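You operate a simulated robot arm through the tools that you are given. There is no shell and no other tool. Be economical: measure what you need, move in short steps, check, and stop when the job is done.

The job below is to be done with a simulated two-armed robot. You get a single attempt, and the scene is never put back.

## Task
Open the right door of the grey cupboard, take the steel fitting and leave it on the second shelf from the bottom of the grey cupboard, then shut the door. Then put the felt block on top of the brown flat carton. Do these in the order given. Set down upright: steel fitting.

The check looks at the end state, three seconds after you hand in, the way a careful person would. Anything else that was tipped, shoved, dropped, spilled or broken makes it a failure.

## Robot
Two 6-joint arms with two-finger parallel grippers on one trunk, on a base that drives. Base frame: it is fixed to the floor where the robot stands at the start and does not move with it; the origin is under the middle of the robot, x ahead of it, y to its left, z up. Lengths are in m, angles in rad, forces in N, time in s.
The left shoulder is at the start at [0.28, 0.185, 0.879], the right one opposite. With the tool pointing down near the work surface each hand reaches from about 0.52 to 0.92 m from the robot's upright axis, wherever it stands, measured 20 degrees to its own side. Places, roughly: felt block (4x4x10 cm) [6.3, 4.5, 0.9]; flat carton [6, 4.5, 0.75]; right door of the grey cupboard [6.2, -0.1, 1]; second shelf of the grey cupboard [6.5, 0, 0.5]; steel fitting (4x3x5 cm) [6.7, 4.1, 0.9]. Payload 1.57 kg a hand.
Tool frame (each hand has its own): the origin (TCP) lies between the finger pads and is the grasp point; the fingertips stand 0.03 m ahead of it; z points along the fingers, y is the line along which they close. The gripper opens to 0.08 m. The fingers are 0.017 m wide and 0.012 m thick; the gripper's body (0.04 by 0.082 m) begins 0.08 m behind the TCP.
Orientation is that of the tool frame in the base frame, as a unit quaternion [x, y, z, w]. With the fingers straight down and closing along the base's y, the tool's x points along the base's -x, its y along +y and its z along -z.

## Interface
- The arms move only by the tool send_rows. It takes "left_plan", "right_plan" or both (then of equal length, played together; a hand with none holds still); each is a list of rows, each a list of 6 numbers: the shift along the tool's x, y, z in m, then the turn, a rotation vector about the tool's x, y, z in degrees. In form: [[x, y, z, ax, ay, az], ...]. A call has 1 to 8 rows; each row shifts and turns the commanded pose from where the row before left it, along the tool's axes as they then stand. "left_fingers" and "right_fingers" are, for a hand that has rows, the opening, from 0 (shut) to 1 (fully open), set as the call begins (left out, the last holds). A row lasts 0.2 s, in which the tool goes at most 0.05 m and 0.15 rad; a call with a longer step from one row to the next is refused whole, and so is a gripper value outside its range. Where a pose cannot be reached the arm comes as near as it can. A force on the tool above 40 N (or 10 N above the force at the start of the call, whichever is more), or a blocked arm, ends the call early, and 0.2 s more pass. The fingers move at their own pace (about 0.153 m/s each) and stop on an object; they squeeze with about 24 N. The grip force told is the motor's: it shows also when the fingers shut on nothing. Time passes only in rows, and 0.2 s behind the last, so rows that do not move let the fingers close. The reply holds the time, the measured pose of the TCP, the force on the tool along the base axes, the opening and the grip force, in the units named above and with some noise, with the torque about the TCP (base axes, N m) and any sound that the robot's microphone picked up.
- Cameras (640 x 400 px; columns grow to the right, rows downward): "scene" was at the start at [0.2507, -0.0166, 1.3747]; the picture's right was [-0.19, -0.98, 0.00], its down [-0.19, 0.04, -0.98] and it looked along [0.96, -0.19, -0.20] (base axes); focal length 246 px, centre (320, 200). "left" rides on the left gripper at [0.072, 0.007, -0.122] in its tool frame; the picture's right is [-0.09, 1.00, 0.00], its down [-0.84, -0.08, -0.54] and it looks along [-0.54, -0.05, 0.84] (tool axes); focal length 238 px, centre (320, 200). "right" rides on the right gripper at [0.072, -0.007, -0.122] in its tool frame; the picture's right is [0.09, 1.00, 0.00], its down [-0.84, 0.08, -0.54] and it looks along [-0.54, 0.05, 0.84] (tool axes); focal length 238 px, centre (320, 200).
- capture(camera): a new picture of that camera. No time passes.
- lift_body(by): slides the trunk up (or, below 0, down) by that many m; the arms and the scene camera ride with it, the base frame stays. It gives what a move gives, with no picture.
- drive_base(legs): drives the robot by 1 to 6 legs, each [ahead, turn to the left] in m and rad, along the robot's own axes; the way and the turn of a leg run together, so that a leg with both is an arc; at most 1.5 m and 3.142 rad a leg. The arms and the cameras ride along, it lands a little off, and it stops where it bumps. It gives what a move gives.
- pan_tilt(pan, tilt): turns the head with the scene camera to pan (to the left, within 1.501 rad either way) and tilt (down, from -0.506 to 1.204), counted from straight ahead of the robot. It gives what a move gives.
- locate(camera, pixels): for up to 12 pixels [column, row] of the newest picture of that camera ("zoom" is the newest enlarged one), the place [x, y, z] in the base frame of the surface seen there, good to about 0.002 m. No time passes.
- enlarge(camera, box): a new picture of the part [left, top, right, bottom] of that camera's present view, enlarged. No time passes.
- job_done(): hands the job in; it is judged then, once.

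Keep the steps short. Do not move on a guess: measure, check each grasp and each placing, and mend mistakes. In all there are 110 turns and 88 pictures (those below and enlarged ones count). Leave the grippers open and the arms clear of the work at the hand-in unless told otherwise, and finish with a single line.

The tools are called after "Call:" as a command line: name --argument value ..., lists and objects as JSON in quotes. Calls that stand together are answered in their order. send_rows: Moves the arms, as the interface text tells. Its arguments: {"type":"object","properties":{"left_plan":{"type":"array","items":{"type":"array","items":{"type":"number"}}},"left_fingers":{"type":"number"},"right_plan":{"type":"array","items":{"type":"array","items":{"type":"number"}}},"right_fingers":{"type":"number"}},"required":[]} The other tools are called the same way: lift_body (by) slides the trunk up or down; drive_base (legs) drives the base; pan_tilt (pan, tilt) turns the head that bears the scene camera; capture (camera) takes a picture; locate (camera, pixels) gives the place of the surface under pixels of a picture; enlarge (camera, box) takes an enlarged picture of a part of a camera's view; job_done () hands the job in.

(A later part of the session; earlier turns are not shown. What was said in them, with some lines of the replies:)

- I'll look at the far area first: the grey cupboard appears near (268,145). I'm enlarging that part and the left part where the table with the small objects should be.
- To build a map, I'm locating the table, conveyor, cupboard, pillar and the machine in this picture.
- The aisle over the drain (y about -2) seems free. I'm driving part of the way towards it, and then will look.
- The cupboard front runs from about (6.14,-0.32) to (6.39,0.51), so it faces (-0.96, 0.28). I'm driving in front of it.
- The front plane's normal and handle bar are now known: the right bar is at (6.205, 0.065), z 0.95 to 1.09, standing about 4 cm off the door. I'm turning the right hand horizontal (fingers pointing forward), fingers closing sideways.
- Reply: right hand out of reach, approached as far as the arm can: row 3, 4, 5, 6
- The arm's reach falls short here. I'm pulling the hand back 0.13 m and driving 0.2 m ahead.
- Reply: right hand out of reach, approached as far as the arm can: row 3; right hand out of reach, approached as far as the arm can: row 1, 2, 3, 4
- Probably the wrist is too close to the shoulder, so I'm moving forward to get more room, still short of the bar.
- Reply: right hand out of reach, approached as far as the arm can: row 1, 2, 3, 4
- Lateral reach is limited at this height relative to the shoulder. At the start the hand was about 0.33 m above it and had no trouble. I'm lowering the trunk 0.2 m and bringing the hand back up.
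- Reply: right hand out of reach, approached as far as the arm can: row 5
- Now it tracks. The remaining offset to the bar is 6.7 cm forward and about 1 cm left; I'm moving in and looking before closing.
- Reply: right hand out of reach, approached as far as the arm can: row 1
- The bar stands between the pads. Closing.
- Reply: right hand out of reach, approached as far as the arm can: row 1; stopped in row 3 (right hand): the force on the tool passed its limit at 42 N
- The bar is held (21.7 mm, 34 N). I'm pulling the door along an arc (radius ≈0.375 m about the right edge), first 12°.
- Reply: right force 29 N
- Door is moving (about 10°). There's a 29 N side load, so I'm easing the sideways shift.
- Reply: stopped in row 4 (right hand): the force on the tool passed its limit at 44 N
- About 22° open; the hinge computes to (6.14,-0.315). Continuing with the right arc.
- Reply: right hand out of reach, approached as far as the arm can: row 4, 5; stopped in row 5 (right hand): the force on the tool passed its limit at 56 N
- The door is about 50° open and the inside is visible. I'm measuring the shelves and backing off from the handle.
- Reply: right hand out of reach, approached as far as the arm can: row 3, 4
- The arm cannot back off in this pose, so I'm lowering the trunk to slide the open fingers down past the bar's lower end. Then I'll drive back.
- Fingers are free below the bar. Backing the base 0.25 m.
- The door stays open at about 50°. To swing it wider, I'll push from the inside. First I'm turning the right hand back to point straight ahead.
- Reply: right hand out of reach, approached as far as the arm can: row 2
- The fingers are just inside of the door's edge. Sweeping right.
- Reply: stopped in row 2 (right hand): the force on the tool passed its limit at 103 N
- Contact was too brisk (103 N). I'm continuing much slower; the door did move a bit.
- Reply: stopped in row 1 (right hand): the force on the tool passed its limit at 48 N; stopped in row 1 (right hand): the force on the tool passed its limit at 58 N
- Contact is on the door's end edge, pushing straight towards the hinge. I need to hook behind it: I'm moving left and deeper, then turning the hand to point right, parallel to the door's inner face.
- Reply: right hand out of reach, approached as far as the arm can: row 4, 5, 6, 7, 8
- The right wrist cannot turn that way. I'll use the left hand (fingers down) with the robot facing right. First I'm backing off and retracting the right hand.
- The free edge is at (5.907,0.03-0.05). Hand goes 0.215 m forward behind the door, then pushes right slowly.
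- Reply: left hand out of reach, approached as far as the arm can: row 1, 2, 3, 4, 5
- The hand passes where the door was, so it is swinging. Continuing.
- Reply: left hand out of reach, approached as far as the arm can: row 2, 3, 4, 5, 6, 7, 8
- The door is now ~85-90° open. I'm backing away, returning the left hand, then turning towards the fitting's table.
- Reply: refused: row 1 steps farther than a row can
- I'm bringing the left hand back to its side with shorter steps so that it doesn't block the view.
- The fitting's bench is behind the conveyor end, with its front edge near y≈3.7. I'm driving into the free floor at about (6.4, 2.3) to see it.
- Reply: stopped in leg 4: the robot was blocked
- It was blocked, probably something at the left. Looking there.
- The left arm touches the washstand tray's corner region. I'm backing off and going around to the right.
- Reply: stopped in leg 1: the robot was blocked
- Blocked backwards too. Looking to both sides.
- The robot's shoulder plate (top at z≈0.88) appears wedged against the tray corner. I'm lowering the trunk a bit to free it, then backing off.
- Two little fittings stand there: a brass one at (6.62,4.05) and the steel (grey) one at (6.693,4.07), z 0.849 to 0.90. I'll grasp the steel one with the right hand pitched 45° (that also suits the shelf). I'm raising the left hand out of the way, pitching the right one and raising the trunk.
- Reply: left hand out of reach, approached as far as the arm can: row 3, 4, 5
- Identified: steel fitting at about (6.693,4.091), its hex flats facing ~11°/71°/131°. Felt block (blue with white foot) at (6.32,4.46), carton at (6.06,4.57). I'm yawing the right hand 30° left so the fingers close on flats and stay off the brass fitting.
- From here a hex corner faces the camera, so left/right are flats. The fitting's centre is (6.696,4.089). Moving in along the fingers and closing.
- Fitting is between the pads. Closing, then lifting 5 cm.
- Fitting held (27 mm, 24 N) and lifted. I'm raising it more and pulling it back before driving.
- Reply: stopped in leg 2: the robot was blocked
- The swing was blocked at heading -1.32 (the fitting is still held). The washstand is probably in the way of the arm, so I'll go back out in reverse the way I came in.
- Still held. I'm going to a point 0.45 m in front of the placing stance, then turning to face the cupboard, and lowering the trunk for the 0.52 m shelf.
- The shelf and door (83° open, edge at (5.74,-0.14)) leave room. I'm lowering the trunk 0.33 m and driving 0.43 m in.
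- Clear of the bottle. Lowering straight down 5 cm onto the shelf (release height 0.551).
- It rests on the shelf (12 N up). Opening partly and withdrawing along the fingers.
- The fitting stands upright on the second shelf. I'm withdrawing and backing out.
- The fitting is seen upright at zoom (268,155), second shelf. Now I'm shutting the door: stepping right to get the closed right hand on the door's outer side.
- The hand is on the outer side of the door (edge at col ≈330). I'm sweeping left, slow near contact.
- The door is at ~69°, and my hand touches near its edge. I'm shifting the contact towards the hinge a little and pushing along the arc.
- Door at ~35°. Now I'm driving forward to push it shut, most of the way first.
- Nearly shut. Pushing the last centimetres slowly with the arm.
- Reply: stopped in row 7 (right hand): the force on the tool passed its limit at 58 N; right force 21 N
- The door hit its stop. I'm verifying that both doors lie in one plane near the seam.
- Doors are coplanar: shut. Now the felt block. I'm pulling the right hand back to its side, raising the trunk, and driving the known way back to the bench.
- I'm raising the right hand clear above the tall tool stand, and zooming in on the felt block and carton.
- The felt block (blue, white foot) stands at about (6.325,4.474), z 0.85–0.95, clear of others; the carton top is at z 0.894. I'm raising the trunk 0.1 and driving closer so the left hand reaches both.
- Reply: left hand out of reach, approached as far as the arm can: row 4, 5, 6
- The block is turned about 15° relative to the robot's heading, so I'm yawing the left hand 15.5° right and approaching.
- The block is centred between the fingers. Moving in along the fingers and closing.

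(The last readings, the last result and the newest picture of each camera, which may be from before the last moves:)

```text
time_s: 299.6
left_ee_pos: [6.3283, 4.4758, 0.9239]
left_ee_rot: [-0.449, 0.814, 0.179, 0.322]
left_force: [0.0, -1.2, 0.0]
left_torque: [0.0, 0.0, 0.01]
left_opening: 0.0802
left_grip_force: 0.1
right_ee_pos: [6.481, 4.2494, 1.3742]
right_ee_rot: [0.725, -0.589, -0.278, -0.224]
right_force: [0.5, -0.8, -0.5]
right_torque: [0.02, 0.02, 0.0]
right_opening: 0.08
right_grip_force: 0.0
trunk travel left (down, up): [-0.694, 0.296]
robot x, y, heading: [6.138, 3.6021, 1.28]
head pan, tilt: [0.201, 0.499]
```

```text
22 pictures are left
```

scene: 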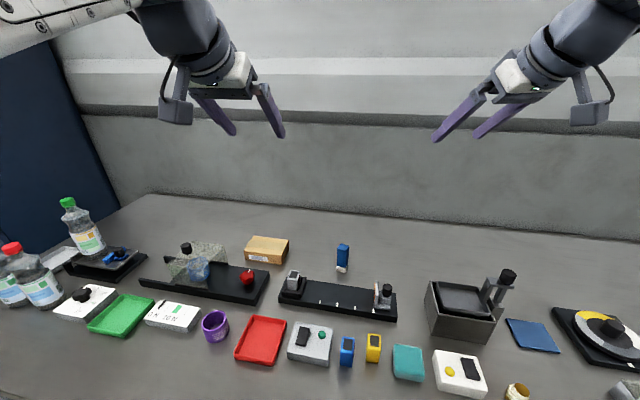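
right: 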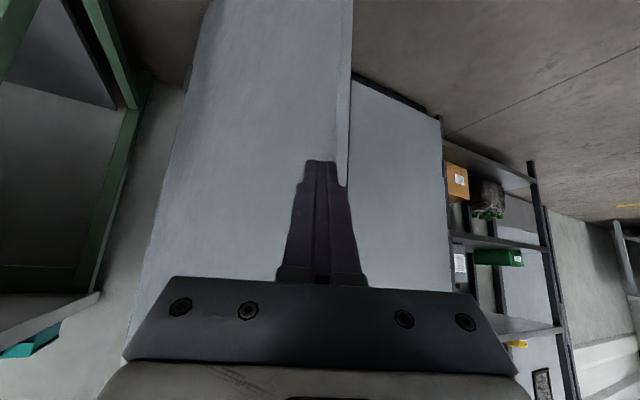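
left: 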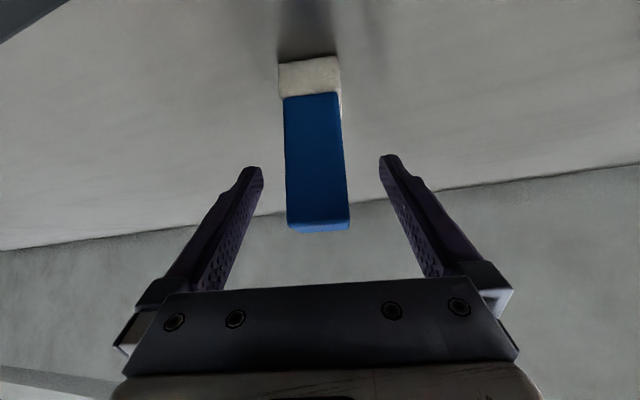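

Call:
send_rows --left_plan '[[0, 0, 0, 0, 0, 0], [0, 0, 0, 0, 0, 0], [0, 0, 0, 0, 0, 0]]' --left_fingers 0

Call:
send_rows --left_plan '[[-0.0206, 0, -0.0219, 0, 0, 0], [-0.0206, 0, -0.0219, 0, 0, 0], [-0.0206, 0, -0.0219, 0, 0, 0], [-0.0206, 0, -0.0219, 0, 0, 0], [0, 0, 0, 0, 0, 0]]'

Call:
capture --camera "left"

```text
time_s: 300.4
left_ee_pos: [6.3294, 4.4757, 0.9233]
left_ee_rot: [-0.449, 0.814, 0.179, 0.324]
left_force: [0.0, -0.9, 0.1]
left_torque: [0.02, -0.02, 0.0]
left_opening: 0.0315
left_grip_force: 24.5
right_ee_pos: [6.4799, 4.2487, 1.3745]
right_ee_rot: [0.726, -0.588, -0.278, -0.224]
right_force: [0.0, -0.2, 0.8]
right_torque: [0.0, -0.01, -0.02]
right_opening: 0.0801
right_grip_force: 0.1
trunk travel left (down, up): [-0.694, 0.296]
robot x, y, heading: [6.1347, 3.6039, 1.277]
head pan, tilt: [0.201, 0.499]
```

```text
time_s: 301.6
left_ee_pos: [6.3283, 4.4743, 1.046]
left_ee_rot: [-0.45, 0.813, 0.18, 0.323]
left_force: [0.4, -0.4, -0.3]
left_torque: [0.03, -0.01, 0.01]
left_opening: 0.0314
left_grip_force: 23.9
right_ee_pos: [6.4796, 4.2475, 1.3745]
right_ee_rot: [0.725, -0.589, -0.277, -0.224]
right_force: [0.1, 0.3, 0.2]
right_torque: [0.0, -0.02, -0.01]
right_opening: 0.0803
right_grip_force: 0.1
trunk travel left (down, up): [-0.694, 0.296]
robot x, y, heading: [6.139, 3.6038, 1.279]
head pan, tilt: [0.201, 0.499]
```

```text
21 pictures are left
```

left: 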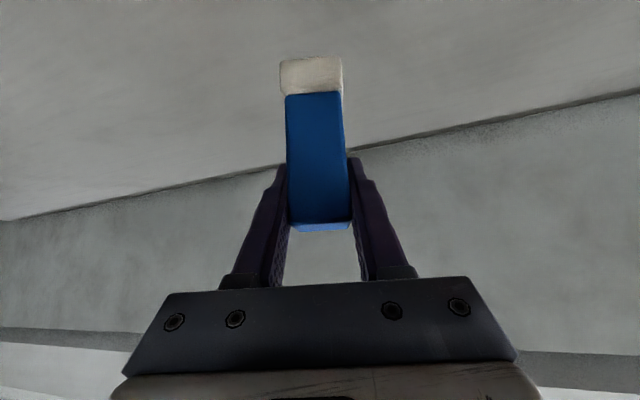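

Held (31 mm) and lifted. Moving sideways over the carton's centre (6.063,4.565).

Call:
send_rows --left_plan '[[0.0067, 0.039, -0.0062, 0, 0, 0], [0.0067, 0.039, -0.0062, 0, 0, 0], [0.0067, 0.039, -0.0062, 0, 0, 0], [0.0067, 0.039, -0.0062, 0, 0, 0], [0.0067, 0.039, -0.0062, 0, 0, 0], [0.0067, 0.039, -0.0062, 0, 0, 0], [0.0067, 0.039, -0.0062, 0, 0, 0], [0, 0, 0, 0, 0, 0]]'

Call:
enlarge --camera "scene" --box '[200, 190, 360, 300]'

Call:
capture --camera "left"

```text
time_s: 303.4
left_ee_pos: [6.0624, 4.5676, 1.0429]
left_ee_rot: [-0.449, 0.814, 0.179, 0.323]
left_force: [-0.7, -0.2, -0.2]
left_torque: [0.01, -0.02, 0.01]
left_opening: 0.0315
left_grip_force: 24.2
right_ee_pos: [6.4799, 4.2497, 1.3748]
right_ee_rot: [0.725, -0.589, -0.277, -0.225]
right_force: [-0.2, -0.3, -0.3]
right_torque: [0.0, 0.07, -0.02]
right_opening: 0.0801
right_grip_force: 0.0
trunk travel left (down, up): [-0.694, 0.296]
robot x, y, heading: [6.1351, 3.6025, 1.278]
head pan, tilt: [0.201, 0.499]
```

```text
3.64 times, centred on (280, 245) of scene
```

zoom: 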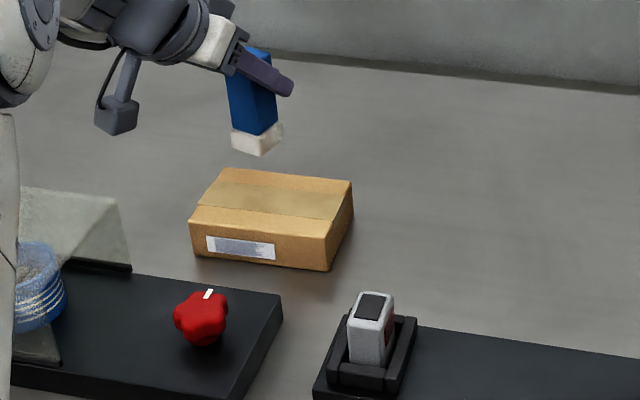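

```text
19 pictures are left
```

left: 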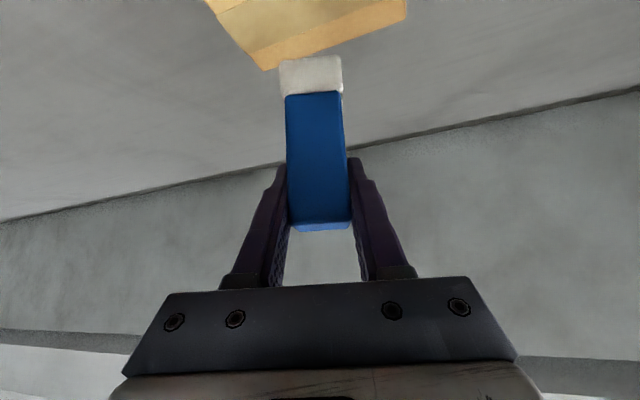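

Over the carton. Lowering to just above contact.

Call:
send_rows --left_plan '[[0.0117, 0, 0.0124, 0, 0, 0], [0.0117, 0, 0.0124, 0, 0, 0], [0.0117, 0, 0.0124, 0, 0, 0], [0.0103, 0, 0.0109, 0, 0, 0], [0.0021, 0, 0.0022, 0, 0, 0], [0.0021, 0, 0.0022, 0, 0, 0], [0, 0, 0, 0, 0, 0]]'

Call:
enlarge --camera "scene" --box '[220, 200, 320, 280]'

```text
time_s: 305.0
left_ee_pos: [6.0629, 4.5666, 0.9727]
left_ee_rot: [-0.449, 0.814, 0.179, 0.324]
left_force: [-0.1, 0.0, -0.4]
left_torque: [0.0, -0.02, -0.02]
left_opening: 0.0315
left_grip_force: 23.9
right_ee_pos: [6.4805, 4.2486, 1.3739]
right_ee_rot: [0.725, -0.589, -0.277, -0.224]
right_force: [-0.7, -0.9, -1.0]
right_torque: [0.01, -0.02, 0.01]
right_opening: 0.0799
right_grip_force: 0.0
trunk travel left (down, up): [-0.694, 0.296]
robot x, y, heading: [6.1361, 3.6065, 1.28]
head pan, tilt: [0.201, 0.499]
```

```text
5.00 times, centred on (270, 240) of scene
```

zoom: 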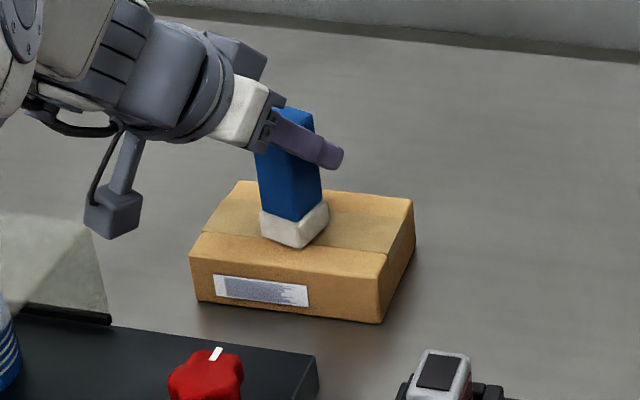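

Call:
send_rows --left_plan '[[0.0012, 0, 0.0012, 0, 0, 0], [0.0012, 0, 0.0012, 0, 0, 0], [0.0007, 0, 0.0007, 0, 0, 0], [0, 0, 0, 0, 0, 0]]'

```text
time_s: 306.0
left_ee_pos: [6.0628, 4.5672, 0.9691]
left_ee_rot: [-0.45, 0.813, 0.18, 0.324]
left_force: [-0.4, -3.7, 9.1]
left_torque: [-0.32, 0.07, 0.02]
left_opening: 0.0313
left_grip_force: 24.2
right_ee_pos: [6.4803, 4.2481, 1.3749]
right_ee_rot: [0.725, -0.589, -0.277, -0.224]
right_force: [-0.5, 0.2, 0.3]
right_torque: [-0.01, 0.0, 0.01]
right_opening: 0.08
right_grip_force: 0.1
trunk travel left (down, up): [-0.694, 0.296]
robot x, y, heading: [6.1364, 3.6018, 1.28]
head pan, tilt: [0.201, 0.499]
```

The block rests on the carton (9 N up). Opening and withdrawing along the fingers.

Call:
send_rows --left_plan '[[0, 0, 0, 0, 0, 0], [0, 0, 0, 0, 0, 0], [0, 0, -0.02, 0, 0, 0], [0, 0, -0.04, 0, 0, 0], [0, 0, -0.045, 0, 0, 0], [0, 0, -0.045, 0, 0, 0], [-0.02, 0, -0.03, 0, 0, 0], [0, 0, 0, 0, 0, 0]]' --left_fingers 1

Call:
capture --camera "scene"

Call:
enlarge --camera "scene" --box '[200, 190, 360, 300]'

```text
time_s: 307.8
left_ee_pos: [6.0034, 4.4733, 1.1129]
left_ee_rot: [-0.449, 0.813, 0.179, 0.324]
left_force: [0.0, 0.1, 0.7]
left_torque: [0.01, 0.03, -0.04]
left_opening: 0.0802
left_grip_force: 0.0
right_ee_pos: [6.4797, 4.2489, 1.3736]
right_ee_rot: [0.725, -0.589, -0.278, -0.225]
right_force: [-0.5, -0.8, 0.2]
right_torque: [-0.01, 0.01, 0.0]
right_opening: 0.0801
right_grip_force: 0.1
trunk travel left (down, up): [-0.694, 0.296]
robot x, y, heading: [6.1405, 3.6026, 1.278]
head pan, tilt: [0.201, 0.499]
```

```text
17 pictures are left
```

scene: 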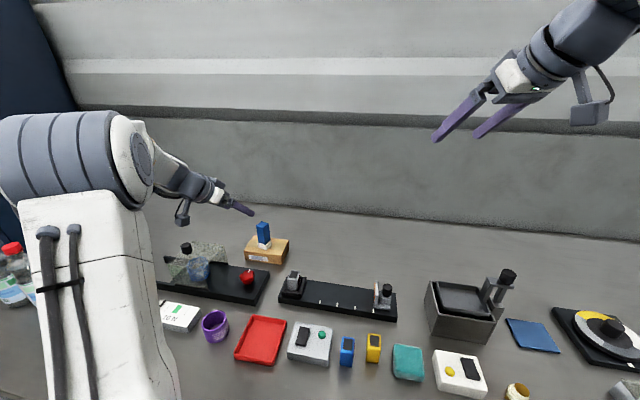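

```text
3.64 times, centred on (280, 245) of scene
```

zoom: 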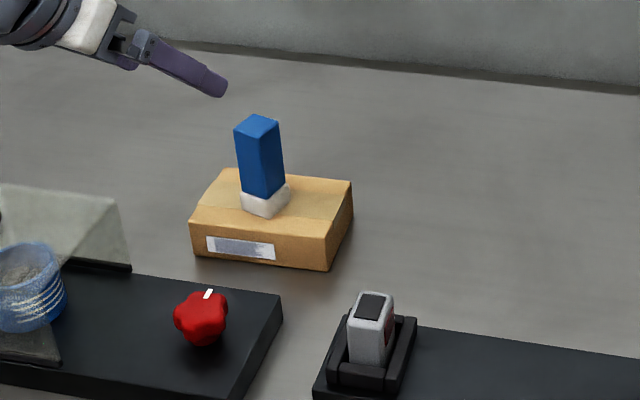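

The block stands on the carton. I'm raising the trunk, backing away straight, then doing a last check.

Call:
lift_body --by 0.15

Call:
drive_base --legs '[[-0.45, 0]]'

Call:
pan_tilt --pan 0.15 --tilt 0.5

Call:
capture --camera "scene"

```text
time_s: 309.5
left_ee_pos: [6.0039, 4.4741, 1.2627]
left_ee_rot: [-0.449, 0.813, 0.179, 0.324]
left_force: [0.0, -0.2, -0.3]
left_torque: [0.02, 0.01, -0.01]
left_opening: 0.0798
left_grip_force: 0.0
right_ee_pos: [6.4796, 4.2481, 1.5249]
right_ee_rot: [0.725, -0.589, -0.277, -0.225]
right_force: [0.4, -0.6, 0.1]
right_torque: [0.0, -0.01, -0.01]
right_opening: 0.0799
right_grip_force: 0.1
trunk travel left (down, up): [-0.844, 0.146]
robot x, y, heading: [6.1367, 3.6072, 1.277]
head pan, tilt: [0.201, 0.499]
```

```text
time_s: 312.2
left_ee_pos: [5.8721, 4.0443, 1.2625]
left_ee_rot: [-0.45, 0.813, 0.18, 0.324]
left_force: [0.5, 0.5, 0.1]
left_torque: [-0.02, -0.02, 0.0]
left_opening: 0.08
left_grip_force: 0.0
right_ee_pos: [6.3488, 3.8191, 1.5254]
right_ee_rot: [0.726, -0.589, -0.277, -0.224]
right_force: [0.6, 0.7, -0.4]
right_torque: [0.03, 0.02, 0.0]
right_opening: 0.0799
right_grip_force: 0.1
trunk travel left (down, up): [-0.844, 0.146]
robot x, y, heading: [6.007, 3.1733, 1.28]
head pan, tilt: [0.201, 0.499]
```

```text
time_s: 312.9
left_ee_pos: [5.8709, 4.0428, 1.2622]
left_ee_rot: [-0.45, 0.813, 0.18, 0.323]
left_force: [-0.1, -0.3, 0.9]
left_torque: [0.03, 0.0, 0.01]
left_opening: 0.0802
left_grip_force: 0.0
right_ee_pos: [6.3486, 3.8193, 1.5252]
right_ee_rot: [0.726, -0.588, -0.278, -0.224]
right_force: [0.0, -0.2, 0.8]
right_torque: [-0.03, 0.0, 0.01]
right_opening: 0.0801
right_grip_force: 0.1
trunk travel left (down, up): [-0.844, 0.146]
robot x, y, heading: [6.0059, 3.171, 1.28]
head pan, tilt: [0.15, 0.499]
```

```text
15 pictures are left
```

scene: 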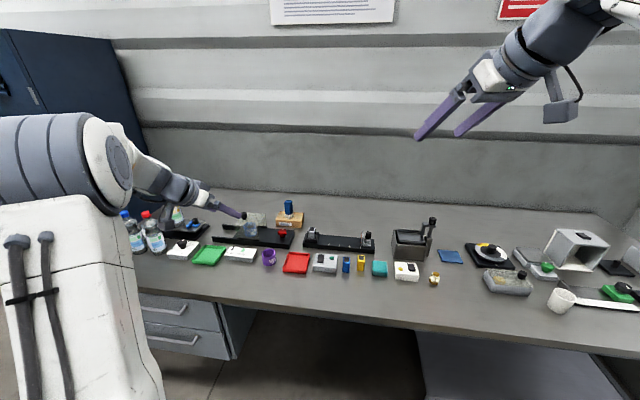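

The bench looks undisturbed and the block stands on the carton. One last look at the washstand/conveyor end where the arm was blocked earlier.

Call:
drive_base --legs '[[0.0, -1.5]]'

Call:
pan_tilt --pan -1.3 --tilt 0.4

Call:
capture --camera "scene"

```text
time_s: 316.9
left_ee_pos: [6.866, 3.3674, 1.2622]
left_ee_rot: [0.225, 0.902, -0.089, 0.358]
left_force: [1.1, 0.0, -0.1]
left_torque: [-0.04, -0.03, 0.0]
left_opening: 0.08
left_grip_force: 0.0
right_ee_pos: [6.6763, 2.8764, 1.5244]
right_ee_rot: [-0.13, 0.925, 0.051, 0.353]
right_force: [0.4, 0.1, 0.6]
right_torque: [-0.01, -0.01, -0.01]
right_opening: 0.0801
right_grip_force: 0.0
trunk travel left (down, up): [-0.844, 0.146]
robot x, y, heading: [6.0081, 3.17, -0.224]
head pan, tilt: [0.15, 0.499]
```

```text
time_s: 318.5
left_ee_pos: [6.8676, 3.3671, 1.2615]
left_ee_rot: [0.225, 0.902, -0.089, 0.358]
left_force: [-0.4, -0.7, 0.0]
left_torque: [-0.02, 0.02, 0.0]
left_opening: 0.08
left_grip_force: 0.1
right_ee_pos: [6.6776, 2.8768, 1.5246]
right_ee_rot: [-0.13, 0.925, 0.051, 0.353]
right_force: [0.3, 0.3, -0.2]
right_torque: [-0.03, -0.01, 0.0]
right_opening: 0.0799
right_grip_force: 0.0
trunk travel left (down, up): [-0.844, 0.146]
robot x, y, heading: [6.0064, 3.1711, -0.217]
head pan, tilt: [-1.3, 0.4]
```

```text
14 pictures are left
```

scene: 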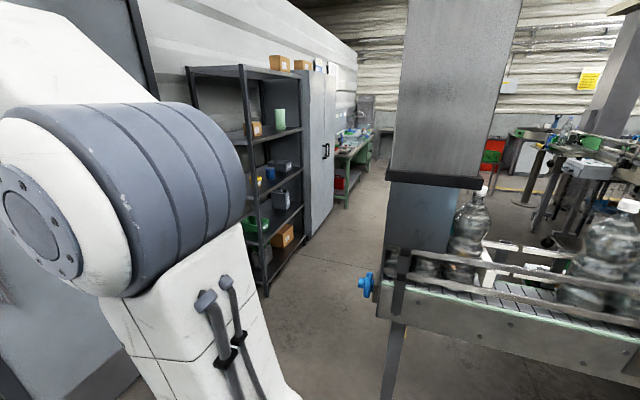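

The cupboard is shut and everything nearby is standing. Handing in.

Call:
job_done

```text
The job is handed in.
```

The steel fitting is upright on the grey cupboard's second shelf with the door shut, and the felt block stands on the brown carton; the robot bumped the washstand and was blocked beside it again, but later looks showed nothing tipped or moved.
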